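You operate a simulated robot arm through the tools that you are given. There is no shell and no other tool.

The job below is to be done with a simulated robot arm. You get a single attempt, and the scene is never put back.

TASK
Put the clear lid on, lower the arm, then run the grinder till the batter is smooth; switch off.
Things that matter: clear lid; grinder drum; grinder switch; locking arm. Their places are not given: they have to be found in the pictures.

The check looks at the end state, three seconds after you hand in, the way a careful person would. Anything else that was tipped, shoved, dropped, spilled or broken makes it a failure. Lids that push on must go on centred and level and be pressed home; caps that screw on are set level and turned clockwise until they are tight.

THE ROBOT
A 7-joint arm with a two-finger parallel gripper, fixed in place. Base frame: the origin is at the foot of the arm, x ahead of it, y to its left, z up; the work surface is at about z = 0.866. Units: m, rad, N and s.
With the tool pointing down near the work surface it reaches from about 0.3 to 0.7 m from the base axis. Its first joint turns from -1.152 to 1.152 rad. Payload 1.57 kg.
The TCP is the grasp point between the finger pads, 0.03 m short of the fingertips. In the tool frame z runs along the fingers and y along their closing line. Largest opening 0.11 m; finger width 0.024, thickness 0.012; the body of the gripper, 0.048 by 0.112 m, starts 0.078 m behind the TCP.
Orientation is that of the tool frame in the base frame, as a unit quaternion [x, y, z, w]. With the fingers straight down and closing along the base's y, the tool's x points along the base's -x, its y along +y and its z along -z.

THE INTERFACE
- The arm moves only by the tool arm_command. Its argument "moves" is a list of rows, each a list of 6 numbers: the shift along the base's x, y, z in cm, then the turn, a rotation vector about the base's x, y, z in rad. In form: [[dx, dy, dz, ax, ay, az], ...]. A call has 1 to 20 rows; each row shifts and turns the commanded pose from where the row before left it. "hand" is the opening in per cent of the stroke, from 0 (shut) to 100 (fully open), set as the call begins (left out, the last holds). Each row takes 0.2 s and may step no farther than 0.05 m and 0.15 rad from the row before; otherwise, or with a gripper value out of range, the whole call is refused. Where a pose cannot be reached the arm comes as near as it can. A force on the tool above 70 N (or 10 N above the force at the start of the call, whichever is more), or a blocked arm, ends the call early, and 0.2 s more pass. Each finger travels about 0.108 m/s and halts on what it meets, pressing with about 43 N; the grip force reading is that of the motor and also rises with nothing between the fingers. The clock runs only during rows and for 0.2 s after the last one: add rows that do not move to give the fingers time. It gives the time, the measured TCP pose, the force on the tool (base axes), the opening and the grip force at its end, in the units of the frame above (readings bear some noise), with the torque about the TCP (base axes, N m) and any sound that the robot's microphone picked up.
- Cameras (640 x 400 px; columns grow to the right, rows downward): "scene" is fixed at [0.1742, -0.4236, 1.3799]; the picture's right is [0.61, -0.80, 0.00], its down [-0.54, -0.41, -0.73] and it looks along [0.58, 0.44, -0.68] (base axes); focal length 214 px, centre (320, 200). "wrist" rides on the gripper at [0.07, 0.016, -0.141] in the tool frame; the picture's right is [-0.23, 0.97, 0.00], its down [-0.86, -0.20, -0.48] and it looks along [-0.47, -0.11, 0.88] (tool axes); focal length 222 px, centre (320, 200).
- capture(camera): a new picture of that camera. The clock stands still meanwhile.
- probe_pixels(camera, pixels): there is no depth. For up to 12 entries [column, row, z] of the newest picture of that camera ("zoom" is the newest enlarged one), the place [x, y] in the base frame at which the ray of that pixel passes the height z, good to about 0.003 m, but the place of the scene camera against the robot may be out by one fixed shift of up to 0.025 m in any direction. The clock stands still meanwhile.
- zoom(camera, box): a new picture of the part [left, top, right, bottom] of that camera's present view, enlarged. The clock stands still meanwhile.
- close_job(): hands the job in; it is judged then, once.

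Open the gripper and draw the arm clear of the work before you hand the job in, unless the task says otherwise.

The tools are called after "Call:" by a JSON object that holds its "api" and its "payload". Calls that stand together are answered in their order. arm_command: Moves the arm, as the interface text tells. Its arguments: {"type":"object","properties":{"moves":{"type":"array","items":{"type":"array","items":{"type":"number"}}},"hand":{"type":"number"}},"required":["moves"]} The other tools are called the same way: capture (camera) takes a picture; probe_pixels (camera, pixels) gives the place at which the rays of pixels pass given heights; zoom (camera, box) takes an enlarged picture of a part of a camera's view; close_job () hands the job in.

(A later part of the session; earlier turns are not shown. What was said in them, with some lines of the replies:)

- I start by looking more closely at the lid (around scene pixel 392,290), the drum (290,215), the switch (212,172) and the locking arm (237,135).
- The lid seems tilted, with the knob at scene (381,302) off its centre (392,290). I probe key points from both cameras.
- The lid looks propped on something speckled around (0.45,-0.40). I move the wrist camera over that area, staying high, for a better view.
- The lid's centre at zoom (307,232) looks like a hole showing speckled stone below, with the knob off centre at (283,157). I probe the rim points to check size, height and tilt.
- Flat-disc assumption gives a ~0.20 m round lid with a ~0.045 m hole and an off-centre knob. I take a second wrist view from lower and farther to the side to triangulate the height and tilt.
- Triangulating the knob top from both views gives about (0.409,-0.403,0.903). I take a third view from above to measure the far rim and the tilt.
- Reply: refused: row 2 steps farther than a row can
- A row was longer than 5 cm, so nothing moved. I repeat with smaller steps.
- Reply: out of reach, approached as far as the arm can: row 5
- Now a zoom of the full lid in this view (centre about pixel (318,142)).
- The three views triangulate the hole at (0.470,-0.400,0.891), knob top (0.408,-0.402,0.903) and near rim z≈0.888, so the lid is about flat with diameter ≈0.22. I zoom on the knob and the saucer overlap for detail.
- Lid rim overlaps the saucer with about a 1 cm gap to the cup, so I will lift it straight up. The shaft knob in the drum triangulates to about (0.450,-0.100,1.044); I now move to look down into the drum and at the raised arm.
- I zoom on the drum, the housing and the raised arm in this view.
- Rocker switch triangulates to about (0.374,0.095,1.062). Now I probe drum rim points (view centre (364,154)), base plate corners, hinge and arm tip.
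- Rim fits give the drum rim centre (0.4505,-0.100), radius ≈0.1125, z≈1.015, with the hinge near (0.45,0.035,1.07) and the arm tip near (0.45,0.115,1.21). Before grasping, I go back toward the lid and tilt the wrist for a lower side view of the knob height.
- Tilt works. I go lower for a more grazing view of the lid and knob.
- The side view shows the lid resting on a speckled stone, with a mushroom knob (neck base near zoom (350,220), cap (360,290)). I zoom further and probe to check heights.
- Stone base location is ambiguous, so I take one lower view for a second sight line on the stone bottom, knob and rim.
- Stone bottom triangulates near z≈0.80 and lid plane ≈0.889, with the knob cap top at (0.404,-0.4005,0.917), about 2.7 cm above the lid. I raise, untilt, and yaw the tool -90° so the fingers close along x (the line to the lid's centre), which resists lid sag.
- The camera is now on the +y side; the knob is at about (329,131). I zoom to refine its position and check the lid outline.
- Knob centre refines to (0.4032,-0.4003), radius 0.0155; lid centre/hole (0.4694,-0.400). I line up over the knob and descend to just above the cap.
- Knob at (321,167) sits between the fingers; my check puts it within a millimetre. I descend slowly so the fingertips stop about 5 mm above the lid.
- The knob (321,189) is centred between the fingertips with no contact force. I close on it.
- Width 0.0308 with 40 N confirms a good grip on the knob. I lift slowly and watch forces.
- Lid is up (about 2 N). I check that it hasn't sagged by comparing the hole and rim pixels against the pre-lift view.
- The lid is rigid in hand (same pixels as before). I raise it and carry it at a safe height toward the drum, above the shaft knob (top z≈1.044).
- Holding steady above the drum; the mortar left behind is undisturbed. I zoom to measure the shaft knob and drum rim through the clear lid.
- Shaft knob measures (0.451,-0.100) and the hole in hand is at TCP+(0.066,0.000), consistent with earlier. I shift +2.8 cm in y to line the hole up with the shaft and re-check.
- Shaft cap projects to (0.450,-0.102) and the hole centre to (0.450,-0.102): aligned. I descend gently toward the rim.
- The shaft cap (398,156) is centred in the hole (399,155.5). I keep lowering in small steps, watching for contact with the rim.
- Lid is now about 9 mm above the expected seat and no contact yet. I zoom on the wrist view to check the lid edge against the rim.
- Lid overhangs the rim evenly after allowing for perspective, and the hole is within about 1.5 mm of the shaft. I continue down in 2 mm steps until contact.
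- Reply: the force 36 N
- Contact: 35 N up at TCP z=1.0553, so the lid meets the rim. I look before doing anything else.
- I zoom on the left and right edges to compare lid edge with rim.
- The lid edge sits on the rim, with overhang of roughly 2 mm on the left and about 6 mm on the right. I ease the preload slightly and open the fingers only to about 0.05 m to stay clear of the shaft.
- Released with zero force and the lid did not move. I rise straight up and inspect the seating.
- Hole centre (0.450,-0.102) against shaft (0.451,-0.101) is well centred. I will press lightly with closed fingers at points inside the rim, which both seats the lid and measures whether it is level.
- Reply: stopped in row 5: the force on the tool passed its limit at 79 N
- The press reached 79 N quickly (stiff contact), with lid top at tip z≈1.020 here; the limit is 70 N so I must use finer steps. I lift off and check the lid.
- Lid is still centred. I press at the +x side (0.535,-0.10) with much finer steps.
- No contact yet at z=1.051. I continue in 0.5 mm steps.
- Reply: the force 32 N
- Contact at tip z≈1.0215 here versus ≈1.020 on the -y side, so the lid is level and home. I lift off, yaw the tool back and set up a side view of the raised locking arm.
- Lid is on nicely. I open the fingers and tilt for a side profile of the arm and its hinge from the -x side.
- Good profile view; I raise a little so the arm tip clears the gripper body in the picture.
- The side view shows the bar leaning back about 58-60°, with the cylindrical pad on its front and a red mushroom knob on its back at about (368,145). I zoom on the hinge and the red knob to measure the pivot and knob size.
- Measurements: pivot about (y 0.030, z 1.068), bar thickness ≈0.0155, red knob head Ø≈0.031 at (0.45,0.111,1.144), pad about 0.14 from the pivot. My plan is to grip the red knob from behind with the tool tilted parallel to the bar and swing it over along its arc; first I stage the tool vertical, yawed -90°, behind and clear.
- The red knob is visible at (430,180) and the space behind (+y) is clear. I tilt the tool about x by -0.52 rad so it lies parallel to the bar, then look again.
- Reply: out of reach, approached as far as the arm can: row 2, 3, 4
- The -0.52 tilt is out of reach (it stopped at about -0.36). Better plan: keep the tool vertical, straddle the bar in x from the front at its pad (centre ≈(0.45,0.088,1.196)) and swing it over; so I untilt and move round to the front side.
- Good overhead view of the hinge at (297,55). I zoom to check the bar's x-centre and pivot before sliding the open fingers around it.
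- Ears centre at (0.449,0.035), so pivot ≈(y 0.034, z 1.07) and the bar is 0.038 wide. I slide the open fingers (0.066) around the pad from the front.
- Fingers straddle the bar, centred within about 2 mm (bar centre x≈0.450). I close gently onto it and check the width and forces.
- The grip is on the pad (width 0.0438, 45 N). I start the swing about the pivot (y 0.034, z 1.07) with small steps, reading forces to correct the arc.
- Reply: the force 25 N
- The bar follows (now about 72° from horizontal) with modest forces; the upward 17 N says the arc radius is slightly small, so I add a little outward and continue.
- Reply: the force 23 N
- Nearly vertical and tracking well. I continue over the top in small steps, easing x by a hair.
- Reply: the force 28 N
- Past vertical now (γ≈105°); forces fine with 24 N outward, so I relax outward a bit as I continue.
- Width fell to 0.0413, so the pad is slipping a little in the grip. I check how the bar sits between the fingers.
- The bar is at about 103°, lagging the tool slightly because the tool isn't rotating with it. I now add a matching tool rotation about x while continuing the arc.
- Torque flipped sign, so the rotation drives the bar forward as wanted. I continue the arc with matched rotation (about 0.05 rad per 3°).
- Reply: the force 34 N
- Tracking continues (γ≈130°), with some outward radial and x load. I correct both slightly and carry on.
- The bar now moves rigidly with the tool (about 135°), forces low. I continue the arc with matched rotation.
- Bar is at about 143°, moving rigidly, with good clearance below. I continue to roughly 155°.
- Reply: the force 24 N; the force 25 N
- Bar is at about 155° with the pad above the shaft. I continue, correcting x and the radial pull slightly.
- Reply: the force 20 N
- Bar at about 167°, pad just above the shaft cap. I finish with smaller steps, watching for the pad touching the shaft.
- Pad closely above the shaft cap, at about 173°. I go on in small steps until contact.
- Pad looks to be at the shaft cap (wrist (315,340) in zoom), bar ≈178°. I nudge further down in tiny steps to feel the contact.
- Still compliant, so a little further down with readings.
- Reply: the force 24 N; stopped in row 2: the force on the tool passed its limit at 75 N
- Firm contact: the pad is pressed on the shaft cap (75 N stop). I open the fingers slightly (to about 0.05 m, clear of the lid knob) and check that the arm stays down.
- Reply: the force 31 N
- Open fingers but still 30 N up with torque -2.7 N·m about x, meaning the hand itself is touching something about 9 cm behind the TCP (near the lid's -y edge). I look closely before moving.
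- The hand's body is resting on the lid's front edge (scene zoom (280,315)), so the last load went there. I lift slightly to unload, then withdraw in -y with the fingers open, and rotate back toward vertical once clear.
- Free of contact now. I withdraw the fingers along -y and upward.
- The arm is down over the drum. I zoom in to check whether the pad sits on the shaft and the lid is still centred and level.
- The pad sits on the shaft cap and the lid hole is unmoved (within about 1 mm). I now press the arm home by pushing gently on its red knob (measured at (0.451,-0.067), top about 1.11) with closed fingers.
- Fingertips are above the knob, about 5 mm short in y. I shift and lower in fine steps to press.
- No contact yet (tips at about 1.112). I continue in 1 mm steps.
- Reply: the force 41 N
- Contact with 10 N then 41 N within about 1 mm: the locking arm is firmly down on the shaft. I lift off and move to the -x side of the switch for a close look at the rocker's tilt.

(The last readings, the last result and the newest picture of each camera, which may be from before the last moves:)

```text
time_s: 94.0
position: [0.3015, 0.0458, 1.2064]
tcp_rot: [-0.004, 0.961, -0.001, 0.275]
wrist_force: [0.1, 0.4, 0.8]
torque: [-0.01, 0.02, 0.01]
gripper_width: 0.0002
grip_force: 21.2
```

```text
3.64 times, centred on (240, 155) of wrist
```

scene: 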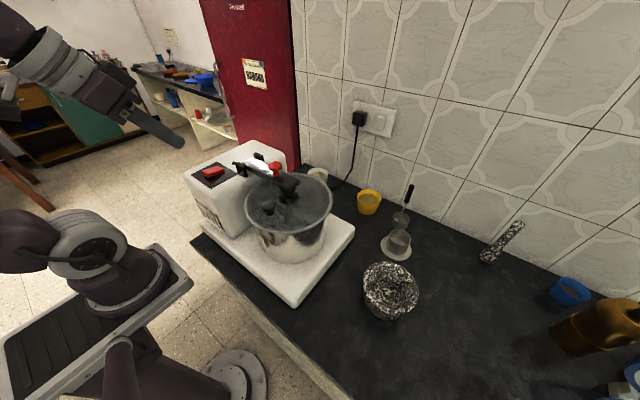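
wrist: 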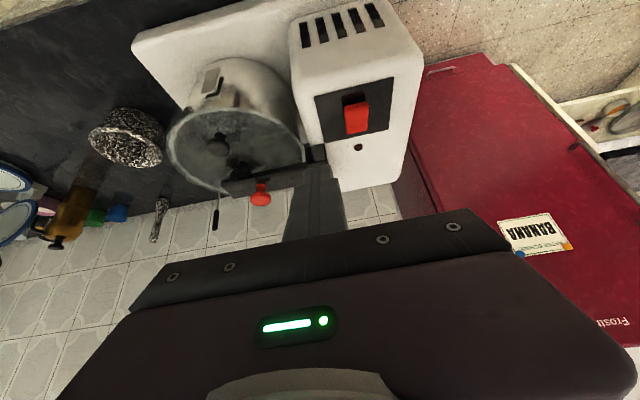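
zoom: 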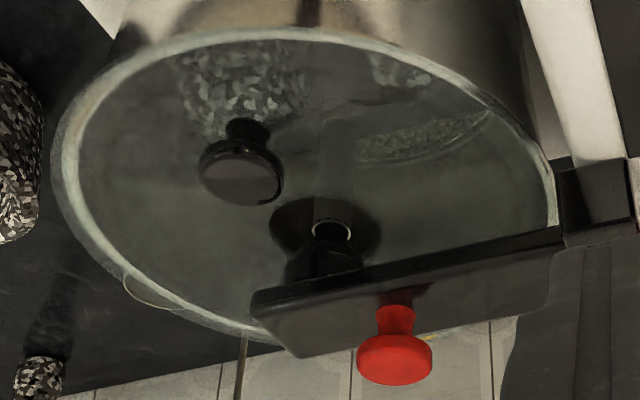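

The rocker's -x end (near (0.353,0.094), z≈1.071) is raised and its +x end is down, so pressing the -x end should switch it on. The lamp dot beside it is dark; I take a baseline of the batter, untilt and move over the -x end.

Call:
{"api": "arm_command", "payload": {"moves": [[0, 1, 0, 0, 0.14, 0], [1, 1, 0, 0, 0.14, 0], [2, 1, 0, 0, 0.14, 0], [2.35, 1.87, 0, 0, 0.137, 0], [0, 0, -3, 0, 0, 0], [0, 0, -2.5, 0, 0, 0], [0, 0, -2.5, 0, 0, 0], [0, 0, 0, 0, 0, 0]]}}

Call:
{"api": "capture", "payload": {"camera": "wrist"}}

Call:
{"api": "zoom", "payload": {"camera": "wrist", "box": [250, 100, 390, 230]}}

Call:
{"api": "zoom", "payload": {"camera": "scene", "box": [240, 170, 340, 250]}}

Call:
{"api": "zoom", "payload": {"camera": "scene", "box": [175, 110, 275, 210]}}

```text
time_s: 95.8
position: [0.3529, 0.0946, 1.1284]
tcp_rot: [-0.003, 1.0, 0.0, 0.0]
wrist_force: [-0.1, 0.5, -0.2]
torque: [-0.01, -0.02, 0.0]
gripper_width: 0.0002
grip_force: 21.5
```

```text
taken
```

wrist: 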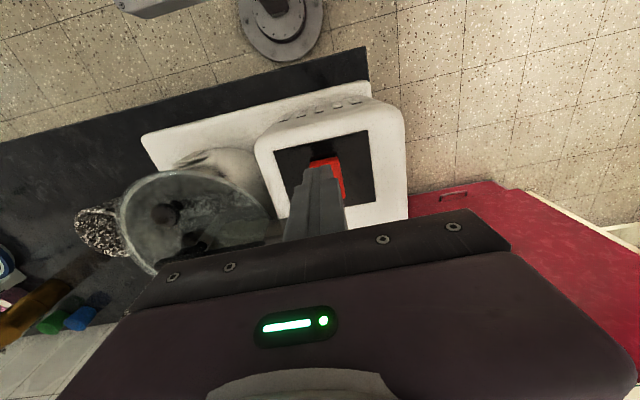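

```text
3.08 times, centred on (320, 165) of wrist
```

zoom: 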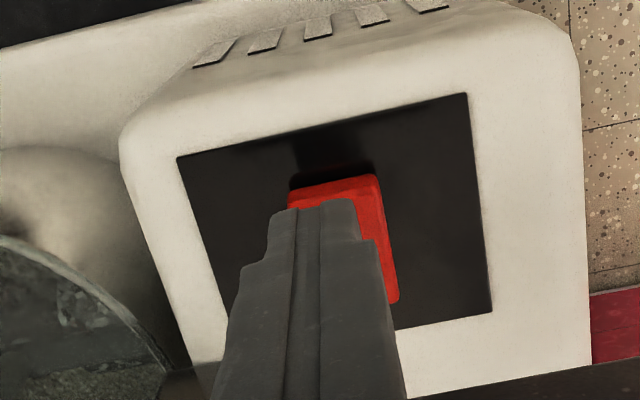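

```text
5.00 times, centred on (290, 210) of scene
```

zoom: 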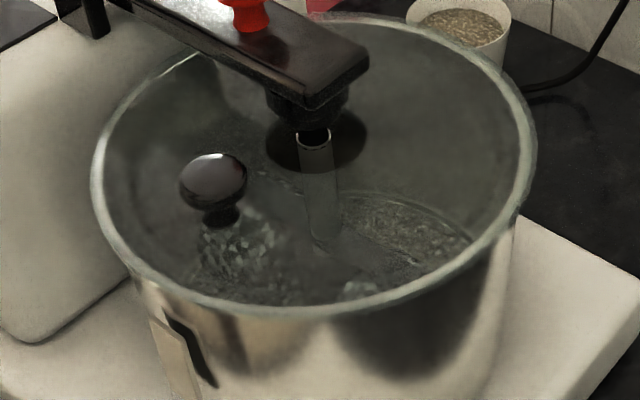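

```text
4.00 times, centred on (225, 160) of scene
```

zoom: 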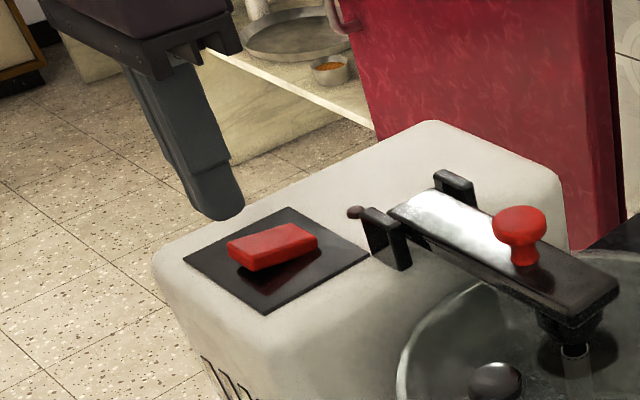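

Fingertips are over the raised end; I shift about 3-4 mm to centre on it, then press down in small steps.

Call:
{"api": "arm_command", "payload": {"moves": [[0.4, 0.3, -0.8, 0, 0, 0], [0, 0, -0.8, 0, 0, 0], [0, 0, -0.5, 0, 0, 0], [0, 0, -0.2, 0, 0, 0], [0, 0, 0, 0, 0, 0]]}}

Call:
{"api": "arm_command", "payload": {"moves": [[0, 0, -0.1, 0, 0, 0], [0, 0, -0.1, 0, 0, 0], [0, 0, -0.1, 0, 0, 0], [0, 0, 0, 0, 0, 0]]}}

```text
time_s: 97.0
position: [0.3569, 0.0976, 1.1025]
tcp_rot: [-0.003, 1.0, 0.0, -0.001]
wrist_force: [0.6, -0.5, 0.6]
torque: [0.0, -0.03, -0.01]
gripper_width: 0.0
grip_force: 21.6
```

```text
time_s: 98.0
position: [0.3579, 0.0969, 1.0991]
tcp_rot: [-0.005, 1.0, 0.0, -0.001]
wrist_force: [0.7, -0.4, 0.0]
torque: [0.0, 0.0, 0.02]
gripper_width: 0.0002
grip_force: 21.4
```

Call:
{"api": "arm_command", "payload": {"moves": [[0, 0, -0.1, 0, 0, 0], [0, 0, -0.1, 0, 0, 0], [0, 0, 0, 0, 0, 0]]}}

Call:
{"api": "arm_command", "payload": {"moves": [[0, 0, -0.1, 0, 0, 0], [0, 0, -0.1, 0, 0, 0], [0, 0, 0, 0, 0, 0]]}}

Call:
{"api": "zoom", "payload": {"camera": "scene", "box": [175, 110, 275, 210]}}

```text
time_s: 98.8
position: [0.3575, 0.0994, 1.0989]
tcp_rot: [-0.005, 1.0, 0.0, -0.001]
wrist_force: [-1.0, 0.3, 1.5]
torque: [0.02, 0.04, 0.03]
gripper_width: 0.0
grip_force: 21.4
```

```text
time_s: 99.6
position: [0.3588, 0.0966, 1.0956]
tcp_rot: [-0.003, 1.0, 0.0, -0.001]
wrist_force: [0.4, -0.2, 0.1]
torque: [-0.02, 0.01, 0.0]
gripper_width: 0.0
grip_force: 21.4
```

```text
4.00 times, centred on (225, 160) of scene
```

zoom: 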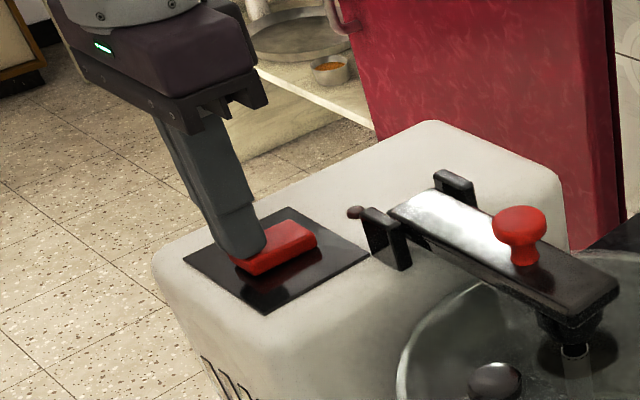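

Call:
{"api": "arm_command", "payload": {"moves": [[0, 0, -0.1, 0, 0, 0], [0, 0, -0.1, 0, 0, 0], [0, 0, 0, 0, 0, 0]]}}

Call:
{"api": "arm_command", "payload": {"moves": [[0, 0, -0.1, 0, 0, 0], [0, 0, -0.1, 0, 0, 0], [0, 0, 0, 0, 0, 0]]}}

Call:
{"api": "zoom", "payload": {"camera": "scene", "box": [175, 110, 275, 210]}}

```text
time_s: 100.4
position: [0.3572, 0.0971, 1.0941]
tcp_rot: [-0.003, 1.0, 0.0, 0.0]
wrist_force: [-0.1, -0.4, 1.3]
torque: [-0.01, 0.0, 0.02]
gripper_width: 0.0001
grip_force: 20.9
```

```text
time_s: 101.0
position: [0.3586, 0.0979, 1.0943]
tcp_rot: [-0.004, 1.0, 0.0, 0.0]
wrist_force: [-12.7, -1.5, 20.6]
torque: [-0.05, 0.1, -0.06]
gripper_width: 0.0
grip_force: 21.2
stopped in row 3: the force on the tool passed its limit at 75 N (the readings are from after the stop); the commanded pose is now the measured one
```

```text
4.00 times, centred on (225, 160) of scene
```

zoom: 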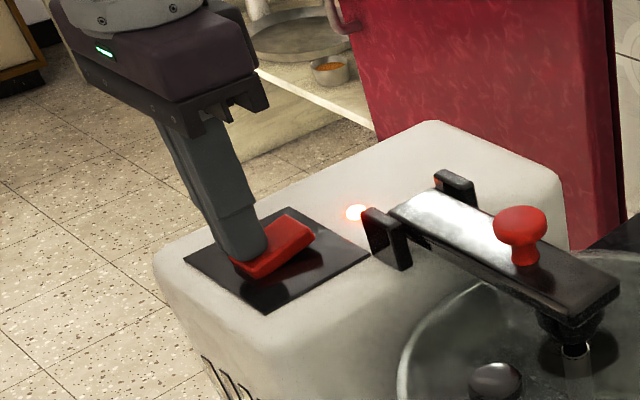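

The rocker flipped and the lamp is lit: the grinder is on. I lift the fingers clear and position them above the +x end, ready to switch off, while watching time, sound and the batter.

Call:
{"api": "arm_command", "payload": {"moves": [[0, 0, 0.5, 0, 0, 0], [0, 0, 1.5, 0, 0, 0], [0, 0, 1.5, 0, 0, 0], [0, 0, 0, 0, 0, 0]]}}

Call:
{"api": "zoom", "payload": {"camera": "scene", "box": [240, 170, 340, 250]}}

Call:
{"api": "zoom", "payload": {"camera": "scene", "box": [175, 110, 275, 210]}}

```text
time_s: 102.0
position: [0.3593, 0.0966, 1.1291]
tcp_rot: [-0.004, 1.0, 0.0, 0.0]
wrist_force: [0.2, 0.2, -0.4]
torque: [0.02, 0.0, 0.01]
gripper_width: 0.0001
grip_force: 21.2
```

```text
5.00 times, centred on (290, 210) of scene
```

zoom: 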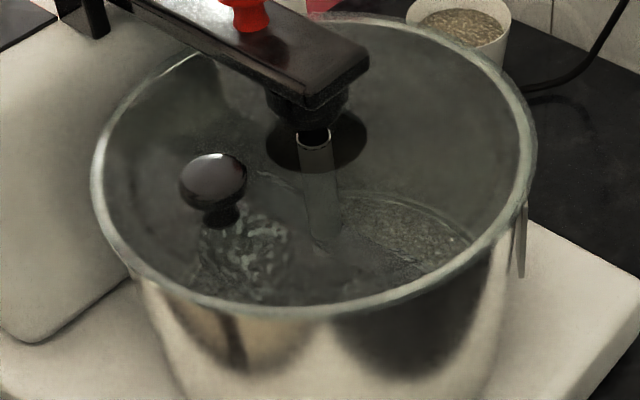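

```text
4.00 times, centred on (225, 160) of scene
```

zoom: 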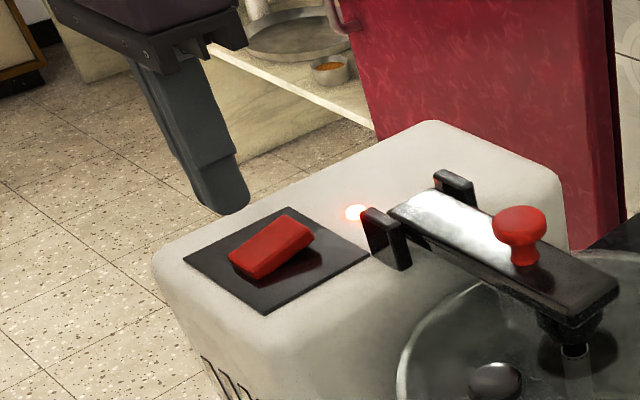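

The drum handle has moved round, so it is running with the lid steady. I shift above the +x end and wait, checking the batter as time passes.

Call:
{"api": "arm_command", "payload": {"moves": [[1.6, 0, 0, 0, 0, 0], [1.7, 0, 0, 0, 0, 0], [0, 0, 0, 0, 0, 0], [0, 0, 0, 0, 0, 0], [0, 0, 0, 0, 0, 0], [0, 0, 0, 0, 0, 0], [0, 0, 0, 0, 0, 0], [0, 0, 0, 0, 0, 0], [0, 0, 0, 0, 0, 0], [0, 0, 0, 0, 0, 0], [0, 0, 0, 0, 0, 0], [0, 0, 0, 0, 0, 0], [0, 0, 0, 0, 0, 0], [0, 0, 0, 0, 0, 0], [0, 0, 0, 0, 0, 0], [0, 0, 0, 0, 0, 0], [0, 0, 0, 0, 0, 0], [0, 0, 0, 0, 0, 0], [0, 0, 0, 0, 0, 0], [0, 0, 0, 0, 0, 0]]}}

Call:
{"api": "zoom", "payload": {"camera": "scene", "box": [240, 170, 340, 250]}}

Call:
{"api": "capture", "payload": {"camera": "wrist"}}

```text
time_s: 106.2
position: [0.3921, 0.0959, 1.128]
tcp_rot: [-0.005, 1.0, 0.0, 0.0]
wrist_force: [0.2, 0.0, 0.2]
torque: [0.0, 0.0, 0.0]
gripper_width: 0.0002
grip_force: 21.6
```

```text
5.00 times, centred on (290, 210) of scene
```

zoom: 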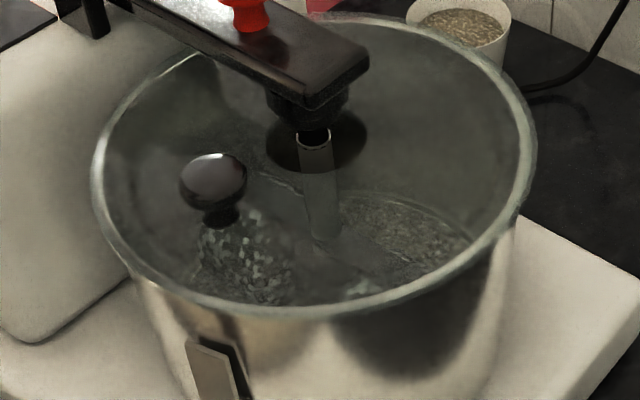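

```text
taken
```

wrist: 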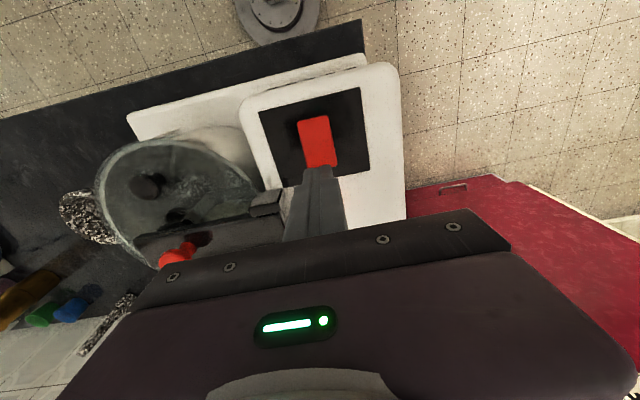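

Running; I take a close-up of the batter (scene around (310,215)) as a reference and keep waiting.

Call:
{"api": "zoom", "payload": {"camera": "scene", "box": [275, 200, 335, 240]}}

Call:
{"api": "arm_command", "payload": {"moves": [[0, 0, 0, 0, 0, 0], [0, 0, 0, 0, 0, 0], [0, 0, 0, 0, 0, 0], [0, 0, 0, 0, 0, 0], [0, 0, 0, 0, 0, 0], [0, 0, 0, 0, 0, 0], [0, 0, 0, 0, 0, 0], [0, 0, 0, 0, 0, 0], [0, 0, 0, 0, 0, 0], [0, 0, 0, 0, 0, 0], [0, 0, 0, 0, 0, 0], [0, 0, 0, 0, 0, 0], [0, 0, 0, 0, 0, 0], [0, 0, 0, 0, 0, 0], [0, 0, 0, 0, 0, 0], [0, 0, 0, 0, 0, 0], [0, 0, 0, 0, 0, 0], [0, 0, 0, 0, 0, 0], [0, 0, 0, 0, 0, 0], [0, 0, 0, 0, 0, 0]]}}

Call:
{"api": "zoom", "payload": {"camera": "scene", "box": [275, 200, 335, 240]}}

```text
10.00 times, centred on (305, 220) of scene
```

zoom: 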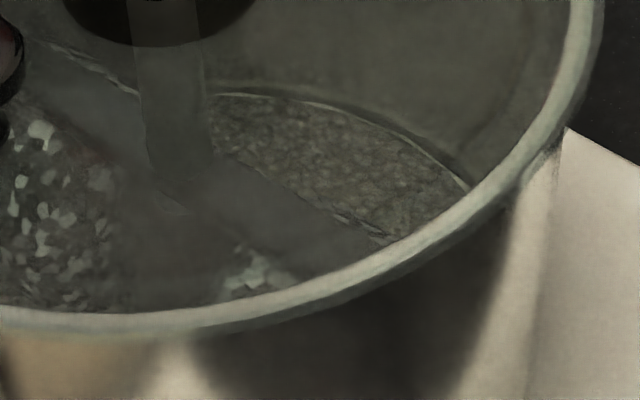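

```text
time_s: 110.4
position: [0.3918, 0.0972, 1.1291]
tcp_rot: [-0.005, 1.0, 0.0, 0.0]
wrist_force: [0.4, -0.8, 0.0]
torque: [0.02, -0.04, 0.0]
gripper_width: 0.0
grip_force: 21.4
```

```text
10.00 times, centred on (305, 220) of scene
```

zoom: 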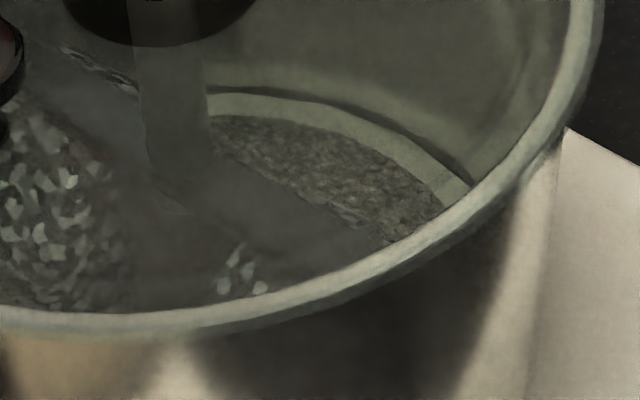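

A pale, smooth band is appearing at the outer edge of the batter while the middle is still coarse. I keep grinding and check again.

Call:
{"api": "arm_command", "payload": {"moves": [[0, 0, 0, 0, 0, 0], [0, 0, 0, 0, 0, 0], [0, 0, 0, 0, 0, 0], [0, 0, 0, 0, 0, 0], [0, 0, 0, 0, 0, 0], [0, 0, 0, 0, 0, 0], [0, 0, 0, 0, 0, 0], [0, 0, 0, 0, 0, 0], [0, 0, 0, 0, 0, 0], [0, 0, 0, 0, 0, 0], [0, 0, 0, 0, 0, 0], [0, 0, 0, 0, 0, 0], [0, 0, 0, 0, 0, 0], [0, 0, 0, 0, 0, 0], [0, 0, 0, 0, 0, 0]]}}

Call:
{"api": "zoom", "payload": {"camera": "scene", "box": [275, 200, 335, 240]}}

Call:
{"api": "zoom", "payload": {"camera": "scene", "box": [215, 145, 345, 265]}}

```text
time_s: 113.6
position: [0.3914, 0.0967, 1.1286]
tcp_rot: [-0.005, 1.0, 0.0, 0.001]
wrist_force: [0.0, 0.0, 0.4]
torque: [-0.03, 0.04, -0.03]
gripper_width: 0.0003
grip_force: 21.3
```

```text
10.00 times, centred on (305, 220) of scene
```

zoom: 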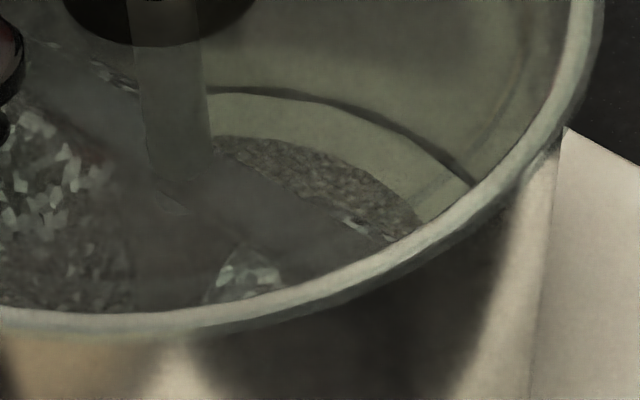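

```text
3.33 times, centred on (280, 205) of scene
```

zoom: 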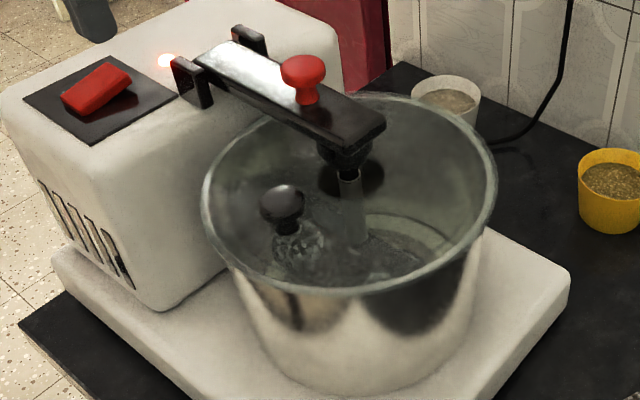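

Coarse area is shrinking steadily toward the centre. I keep running.

Call:
{"api": "arm_command", "payload": {"moves": [[0, 0, 0, 0, 0, 0], [0, 0, 0, 0, 0, 0], [0, 0, 0, 0, 0, 0], [0, 0, 0, 0, 0, 0], [0, 0, 0, 0, 0, 0], [0, 0, 0, 0, 0, 0], [0, 0, 0, 0, 0, 0], [0, 0, 0, 0, 0, 0], [0, 0, 0, 0, 0, 0], [0, 0, 0, 0, 0, 0], [0, 0, 0, 0, 0, 0], [0, 0, 0, 0, 0, 0], [0, 0, 0, 0, 0, 0], [0, 0, 0, 0, 0, 0], [0, 0, 0, 0, 0, 0], [0, 0, 0, 0, 0, 0], [0, 0, 0, 0, 0, 0], [0, 0, 0, 0, 0, 0], [0, 0, 0, 0, 0, 0], [0, 0, 0, 0, 0, 0]]}}

Call:
{"api": "zoom", "payload": {"camera": "scene", "box": [275, 200, 335, 240]}}

```text
time_s: 117.8
position: [0.3915, 0.0954, 1.1288]
tcp_rot: [-0.004, 1.0, 0.0, 0.001]
wrist_force: [-0.2, -0.2, 0.2]
torque: [0.04, 0.0, -0.02]
gripper_width: 0.0
grip_force: 21.7
```

```text
10.00 times, centred on (305, 220) of scene
```

zoom: 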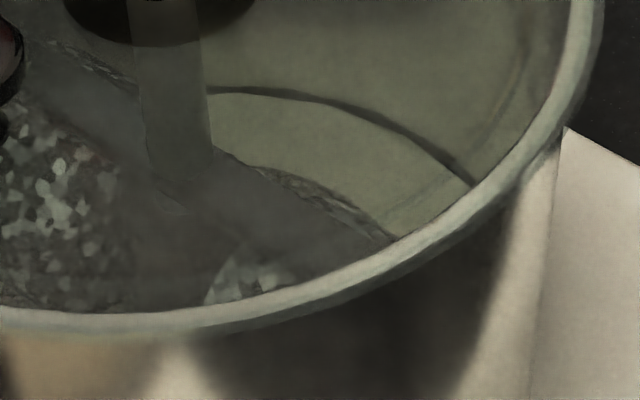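

Only a thin coarse rim near the centre is left. I run about 3 s more and check from both cameras.

Call:
{"api": "arm_command", "payload": {"moves": [[0, 0, 0, 0, 0, 0], [0, 0, 0, 0, 0, 0], [0, 0, 0, 0, 0, 0], [0, 0, 0, 0, 0, 0], [0, 0, 0, 0, 0, 0], [0, 0, 0, 0, 0, 0], [0, 0, 0, 0, 0, 0], [0, 0, 0, 0, 0, 0], [0, 0, 0, 0, 0, 0], [0, 0, 0, 0, 0, 0], [0, 0, 0, 0, 0, 0], [0, 0, 0, 0, 0, 0]]}}

Call:
{"api": "zoom", "payload": {"camera": "scene", "box": [275, 200, 335, 240]}}

Call:
{"api": "zoom", "payload": {"camera": "wrist", "box": [90, 130, 270, 270]}}

Call:
{"api": "zoom", "payload": {"camera": "scene", "box": [240, 170, 340, 250]}}

```text
time_s: 120.4
position: [0.392, 0.0967, 1.1288]
tcp_rot: [-0.004, 1.0, 0.0, 0.002]
wrist_force: [0.4, -0.2, -1.1]
torque: [-0.02, -0.02, -0.01]
gripper_width: 0.0001
grip_force: 21.1
```

```text
10.00 times, centred on (305, 220) of scene
```

zoom: 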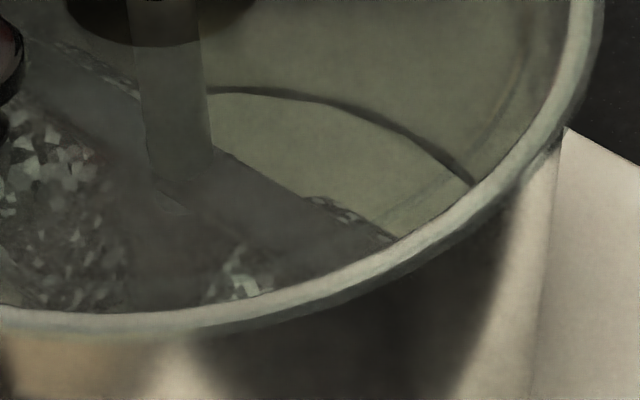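

```text
2.86 times, centred on (180, 200) of wrist
```

zoom: 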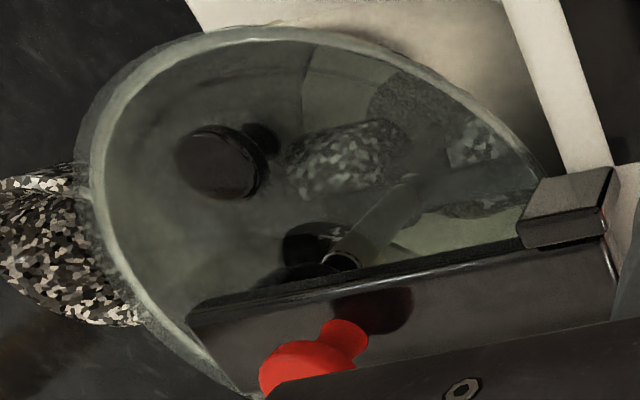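

```text
5.00 times, centred on (290, 210) of scene
```

zoom: 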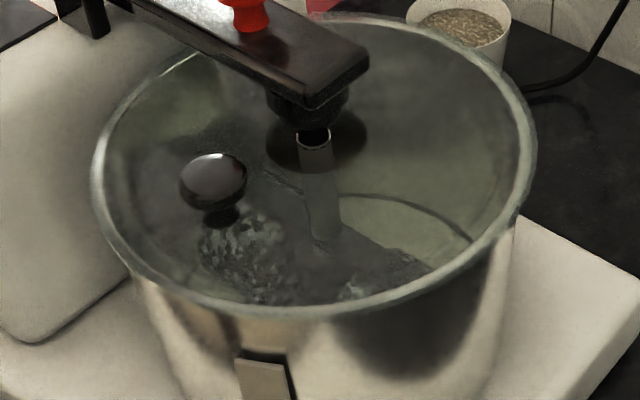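

From the wrist, coarse patches remain near the rollers (zoom (410,105) and (485,205)), so it is not smooth yet. I keep running.

Call:
{"api": "arm_command", "payload": {"moves": [[0, 0, 0, 0, 0, 0], [0, 0, 0, 0, 0, 0], [0, 0, 0, 0, 0, 0], [0, 0, 0, 0, 0, 0], [0, 0, 0, 0, 0, 0], [0, 0, 0, 0, 0, 0], [0, 0, 0, 0, 0, 0], [0, 0, 0, 0, 0, 0], [0, 0, 0, 0, 0, 0], [0, 0, 0, 0, 0, 0], [0, 0, 0, 0, 0, 0], [0, 0, 0, 0, 0, 0], [0, 0, 0, 0, 0, 0], [0, 0, 0, 0, 0, 0], [0, 0, 0, 0, 0, 0], [0, 0, 0, 0, 0, 0], [0, 0, 0, 0, 0, 0], [0, 0, 0, 0, 0, 0], [0, 0, 0, 0, 0, 0], [0, 0, 0, 0, 0, 0]]}}

Call:
{"api": "zoom", "payload": {"camera": "wrist", "box": [90, 130, 270, 270]}}

Call:
{"api": "zoom", "payload": {"camera": "scene", "box": [250, 190, 330, 245]}}

```text
time_s: 124.6
position: [0.3911, 0.0955, 1.1274]
tcp_rot: [-0.005, 1.0, 0.0, 0.001]
wrist_force: [0.7, 0.7, 0.5]
torque: [0.01, -0.03, 0.02]
gripper_width: 0.0003
grip_force: 21.4
```

```text
2.86 times, centred on (180, 200) of wrist
```

zoom: 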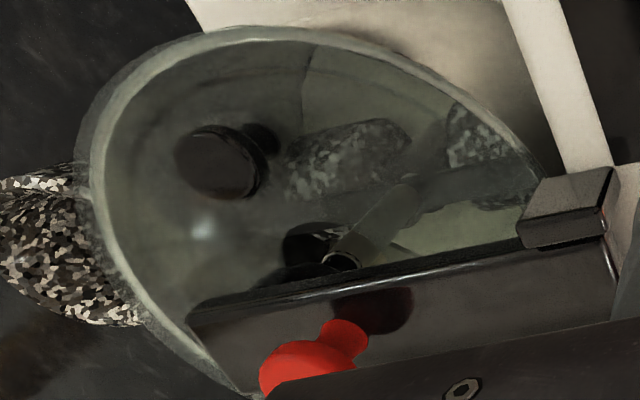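

```text
7.27 times, centred on (290, 218) of scene
```

zoom: 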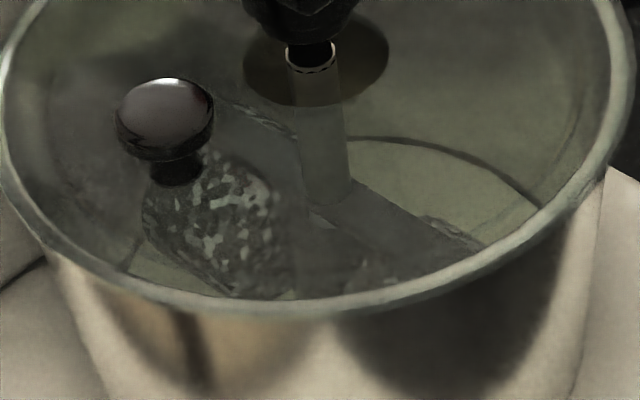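

The coarse patches are gone; I zoom closer to confirm the batter is uniformly smooth.

Call:
{"api": "zoom", "payload": {"camera": "wrist", "box": [185, 145, 275, 215]}}

Call:
{"api": "zoom", "payload": {"camera": "scene", "box": [285, 205, 325, 235]}}

Call:
{"api": "zoom", "payload": {"camera": "scene", "box": [250, 195, 300, 232]}}

```text
5.71 times, centred on (230, 180) of wrist
```

zoom: 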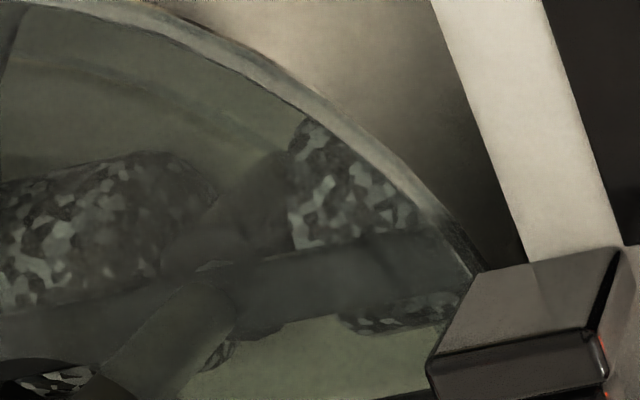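

```text
13.33 times, centred on (305, 220) of scene
```

zoom: 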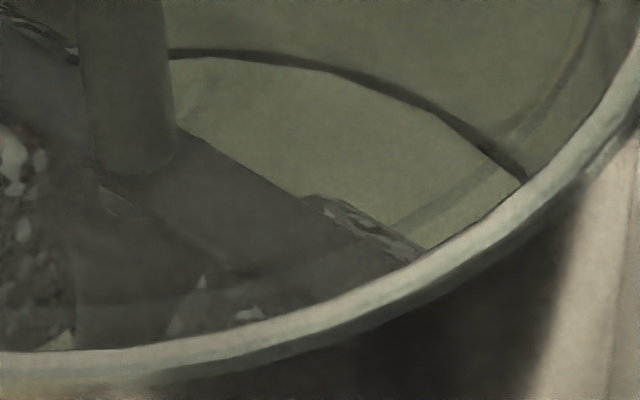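

```text
10.81 times, centred on (275, 214) of scene
```

zoom: 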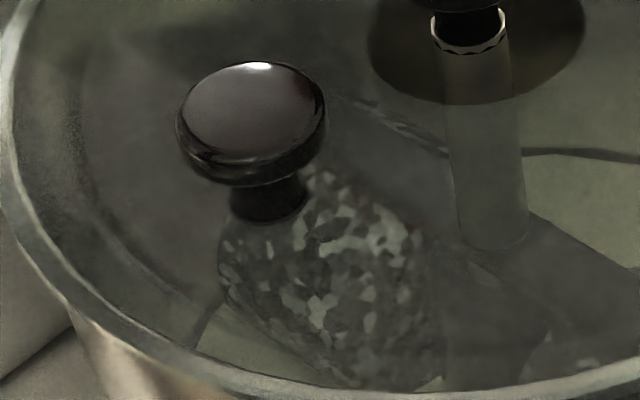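

Visible batter is uniformly pale, with only the speckled rollers left. By my extrapolation the last coarse spot under the hub clears around t≈127 s, so I run a few more seconds to be sure and then switch off.

Call:
{"api": "arm_command", "payload": {"moves": [[0, 0, 0, 0, 0, 0], [0, 0, 0, 0, 0, 0], [0, 0, 0, 0, 0, 0], [0, 0, 0, 0, 0, 0], [0, 0, 0, 0, 0, 0], [0, 0, 0, 0, 0, 0], [0, 0, 0, 0, 0, 0], [0, 0, 0, 0, 0, 0], [0, 0, 0, 0, 0, 0], [0, 0, 0, 0, 0, 0], [0, 0, 0, 0, 0, 0], [0, 0, 0, 0, 0, 0], [0, 0, 0, 0, 0, 0], [0, 0, 0, 0, 0, 0], [0, 0, 0, 0, 0, 0], [0, 0, 0, 0, 0, 0], [0, 0, 0, 0, 0, 0], [0, 0, 0, 0, 0, 0]]}}

Call:
{"api": "zoom", "payload": {"camera": "wrist", "box": [185, 145, 275, 215]}}

Call:
{"api": "zoom", "payload": {"camera": "scene", "box": [240, 170, 340, 250]}}

Call:
{"api": "zoom", "payload": {"camera": "wrist", "box": [240, 80, 400, 220]}}

```text
time_s: 128.4
position: [0.3914, 0.0973, 1.1284]
tcp_rot: [-0.004, 1.0, -0.001, 0.0]
wrist_force: [0.1, 0.1, -0.9]
torque: [0.0, 0.0, 0.01]
gripper_width: 0.0002
grip_force: 21.5
```

```text
5.71 times, centred on (230, 180) of wrist
```

zoom: 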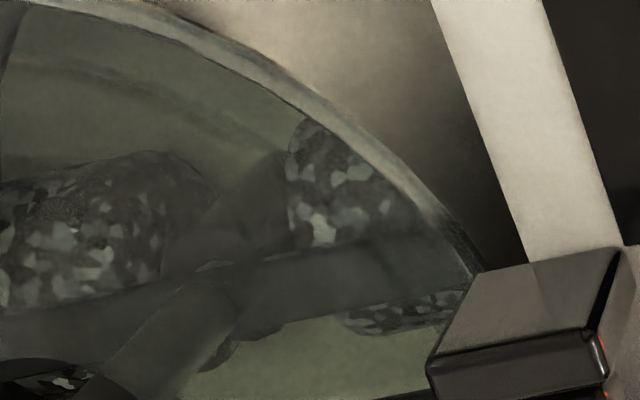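

```text
5.00 times, centred on (290, 210) of scene
```

zoom: 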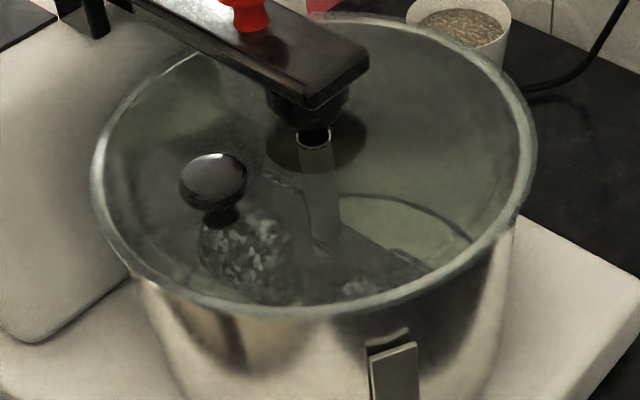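

```text
2.86 times, centred on (320, 150) of wrist
```

zoom: 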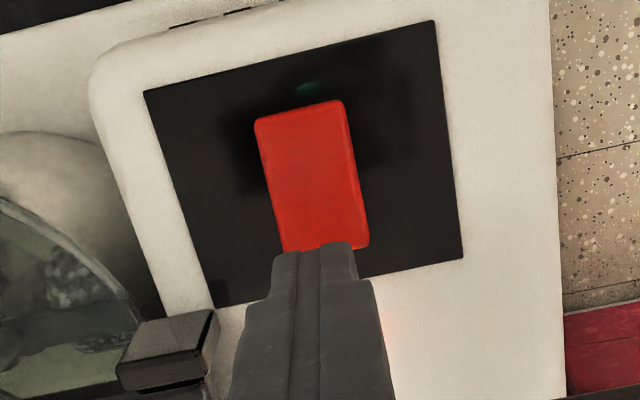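

The picture is unchanged since the last check, so the batter is smooth. I now press the raised +x end of the rocker to switch off.

Call:
{"api": "arm_command", "payload": {"moves": [[0, 0, -1, 0, 0, 0], [0, 0, -0.8, 0, 0, 0], [0, 0, -0.4, 0, 0, 0], [0, 0, -0.2, 0, 0, 0], [0, 0, -0.1, 0, 0, 0], [0, 0, 0, 0, 0, 0]]}}

Call:
{"api": "arm_command", "payload": {"moves": [[0, 0, -0.1, 0, 0, 0], [0, 0, -0.1, 0, 0, 0], [0, 0, -0.1, 0, 0, 0], [0, 0, 0, 0, 0, 0]]}}

Call:
{"api": "zoom", "payload": {"camera": "scene", "box": [175, 110, 275, 210]}}

```text
time_s: 129.8
position: [0.3911, 0.0965, 1.1026]
tcp_rot: [-0.005, 1.0, 0.0, 0.001]
wrist_force: [-0.5, -0.7, -0.8]
torque: [-0.03, -0.01, -0.01]
gripper_width: 0.0
grip_force: 21.3
```

```text
time_s: 130.8
position: [0.3924, 0.0983, 1.1007]
tcp_rot: [-0.005, 1.0, -0.001, 0.001]
wrist_force: [0.0, 0.1, 0.8]
torque: [0.04, -0.01, 0.02]
gripper_width: 0.0
grip_force: 21.9
```

```text
4.00 times, centred on (225, 160) of scene
```

zoom: 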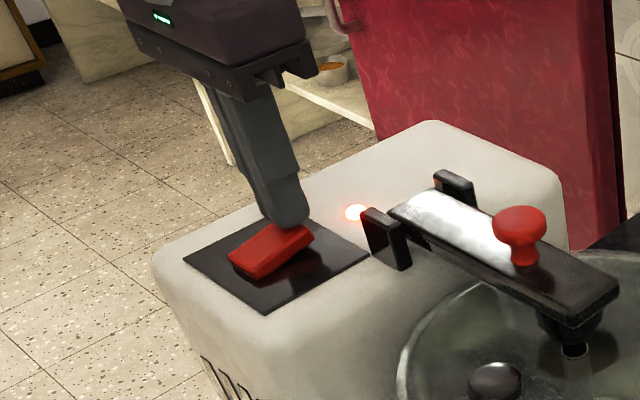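

The tips are just above the raised end; I continue in 1 mm steps.

Call:
{"api": "arm_command", "payload": {"moves": [[0, 0, -0.1, 0, 0, 0], [0, 0, -0.1, 0, 0, 0], [0, 0, -0.1, 0, 0, 0], [0, 0, 0, 0, 0, 0]]}}

Call:
{"api": "arm_command", "payload": {"moves": [[0, 0, -0.1, 0, 0, 0], [0, 0, -0.1, 0, 0, 0], [0, 0, -0.05, 0, 0, 0], [0, 0, 0, 0, 0, 0]]}}

Call:
{"api": "zoom", "payload": {"camera": "scene", "box": [175, 110, 275, 210]}}

```text
time_s: 131.8
position: [0.3917, 0.0984, 1.0967]
tcp_rot: [-0.004, 1.0, 0.0, 0.001]
wrist_force: [0.0, -0.6, 0.9]
torque: [0.0, 0.01, -0.01]
gripper_width: 0.0
grip_force: 21.6
```

```text
time_s: 132.8
position: [0.3901, 0.0979, 1.0939]
tcp_rot: [-0.004, 1.0, 0.0, 0.001]
wrist_force: [-0.7, -0.7, 0.0]
torque: [0.01, -0.01, 0.04]
gripper_width: 0.0002
grip_force: 21.4
```

```text
4.00 times, centred on (225, 160) of scene
```

zoom: 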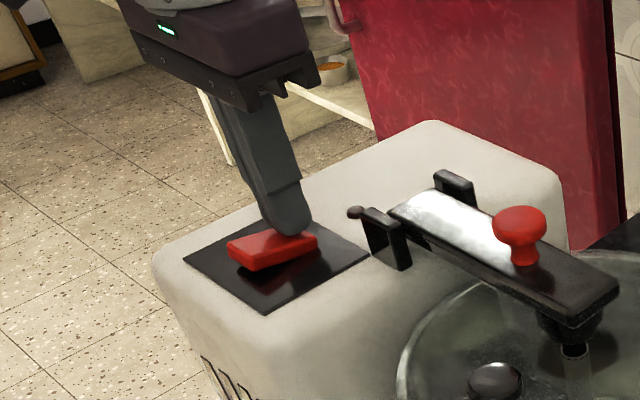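

Lamp is out and the rocker is back to off. I lift straight up, open the gripper and withdraw to a clear position, then check everything.

Call:
{"api": "arm_command", "payload": {"moves": [[0, 0, 1, 0, 0, 0], [0, 0, 3, 0, 0, 0], [0, 0, 4, 0, 0, 0], [0, 0, 4, 0, 0, 0], [-1, 0, 4, 0, 0, 0], [-2, 0, 3, 0, 0, 0], [-3, -2, 2, 0, 0, 0], [-3, -3, 0, 0, 0, 0], [0, 0, 0, 0, 0, 0]]}}

Call:
{"api": "arm_command", "payload": {"moves": [[0, 0, 0, 0, 0, 0], [0, 0, 0, 0, 0, 0], [0, 0, 0, 0, 0, 0], [0, 0, 0, 0, 0, 0], [0, 0, 0, 0, 0, 0]], "hand": 100}}

Call:
{"api": "capture", "payload": {"camera": "scene"}}

Call:
{"api": "capture", "payload": {"camera": "wrist"}}

```text
time_s: 134.8
position: [0.3014, 0.0473, 1.3035]
tcp_rot: [-0.004, 1.0, 0.0, 0.001]
wrist_force: [0.2, 0.0, -0.3]
torque: [-0.02, 0.01, 0.02]
gripper_width: 0.0
grip_force: 21.9
```

```text
time_s: 136.0
position: [0.3019, 0.0478, 1.3036]
tcp_rot: [-0.005, 1.0, 0.0, 0.001]
wrist_force: [-0.1, 0.3, 0.3]
torque: [0.05, 0.02, 0.0]
gripper_width: 0.1102
grip_force: 0.0
```

```text
taken
```

scene: 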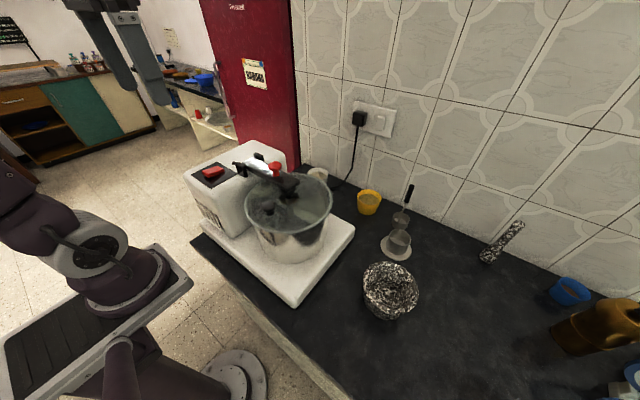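

```text
taken
```

wrist: 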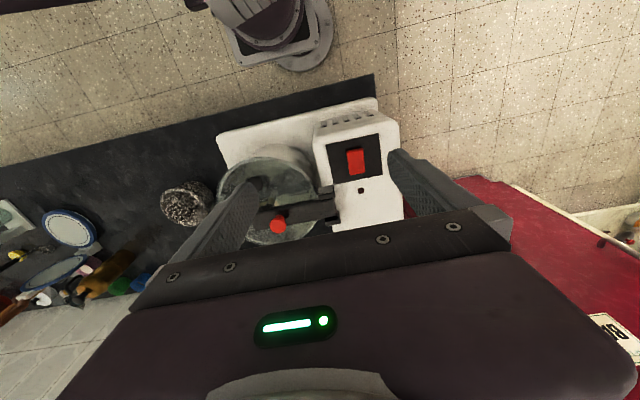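

The gripper is open and clear. I do final close-ups of the lid, arm, switch and neighbouring items, and check whether the drum has stopped.

Call:
{"api": "zoom", "payload": {"camera": "scene", "box": [215, 145, 345, 265]}}

Call:
{"api": "zoom", "payload": {"camera": "scene", "box": [235, 165, 345, 245]}}

Call:
{"api": "zoom", "payload": {"camera": "scene", "box": [185, 145, 255, 205]}}

Call:
{"api": "arm_command", "payload": {"moves": [[0, 0, 0, 0, 0, 0], [0, 0, 0, 0, 0, 0], [0, 0, 0, 0, 0, 0], [0, 0, 0, 0, 0, 0], [0, 0, 0, 0, 0, 0]]}}

Call:
{"api": "zoom", "payload": {"camera": "scene", "box": [215, 145, 345, 265]}}

```text
3.33 times, centred on (280, 205) of scene
```

zoom: 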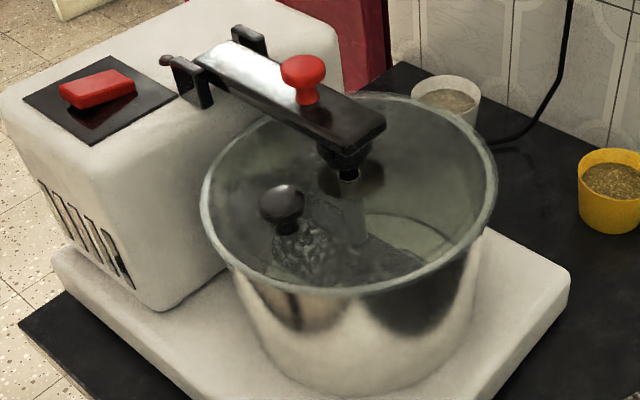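

```text
5.00 times, centred on (290, 205) of scene
```

zoom: 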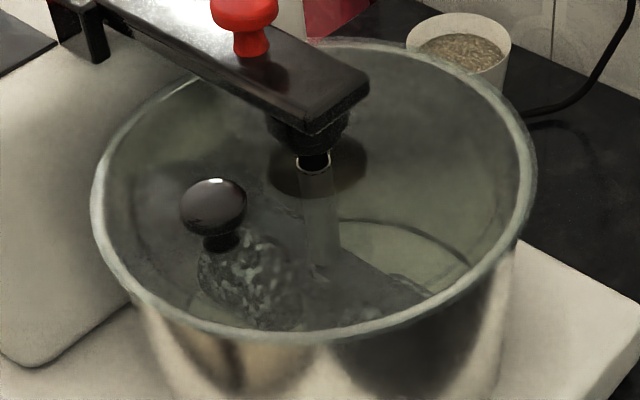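

```text
6.67 times, centred on (220, 175) of scene
```

zoom: 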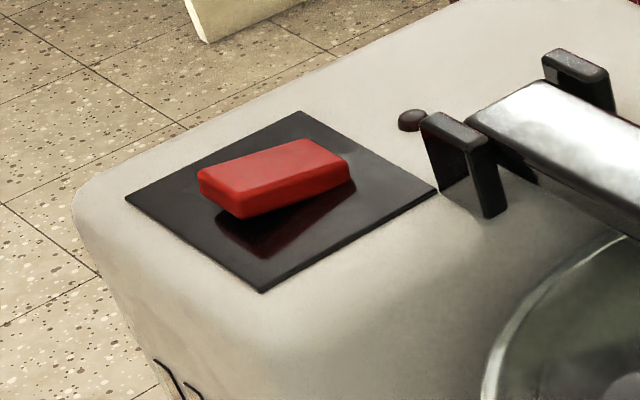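

```text
time_s: 137.2
position: [0.3012, 0.0479, 1.3032]
tcp_rot: [-0.004, 1.0, 0.001, 0.0]
wrist_force: [0.9, -1.1, -0.2]
torque: [-0.02, 0.01, -0.01]
gripper_width: 0.1101
grip_force: 0.0
```

```text
3.33 times, centred on (280, 205) of scene
```

zoom: 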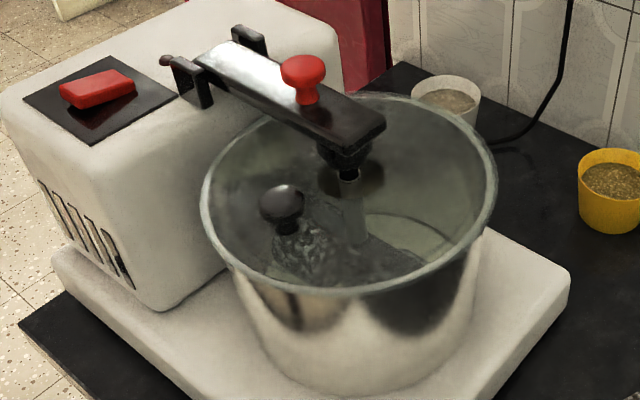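

The drum has stopped and the lamp is off. The lid sits level and centred, the arm rests on the shaft, and the batter looks smooth. The mortar, cups and other items are where they were. The gripper is open and clear, so I hand in the job.

Call:
{"api": "close_job", "payload": {}}

```text
The job is handed in.
```

The job is handed in. The clear lid is on the drum, the locking arm is down on the shaft, the batter is ground, and the grinder is switched off. I haven't seen the judge's result.

- **Lid:** it sits centred within about 3 mm and level. Its height differed by less than 2 mm between the two points where I pressed it down.
- **Locking arm:** I swung it over by gripping its pad, then pressed its red knob to confirm it was firmly down.
- **Grinding:** it ran for about 31 seconds. I switched off once all the batter I could see was pale and even; a small spot under the hub stayed out of view.
- **Switch:** the lamp went out and the drum stopped. The gripper is open and clear of the work.

While I lowered the locking arm, the gripper's body came to rest on the lid's front edge, with up to about 75 N. The lid did not move in the pictures afterwards. I saw no other items disturbed.
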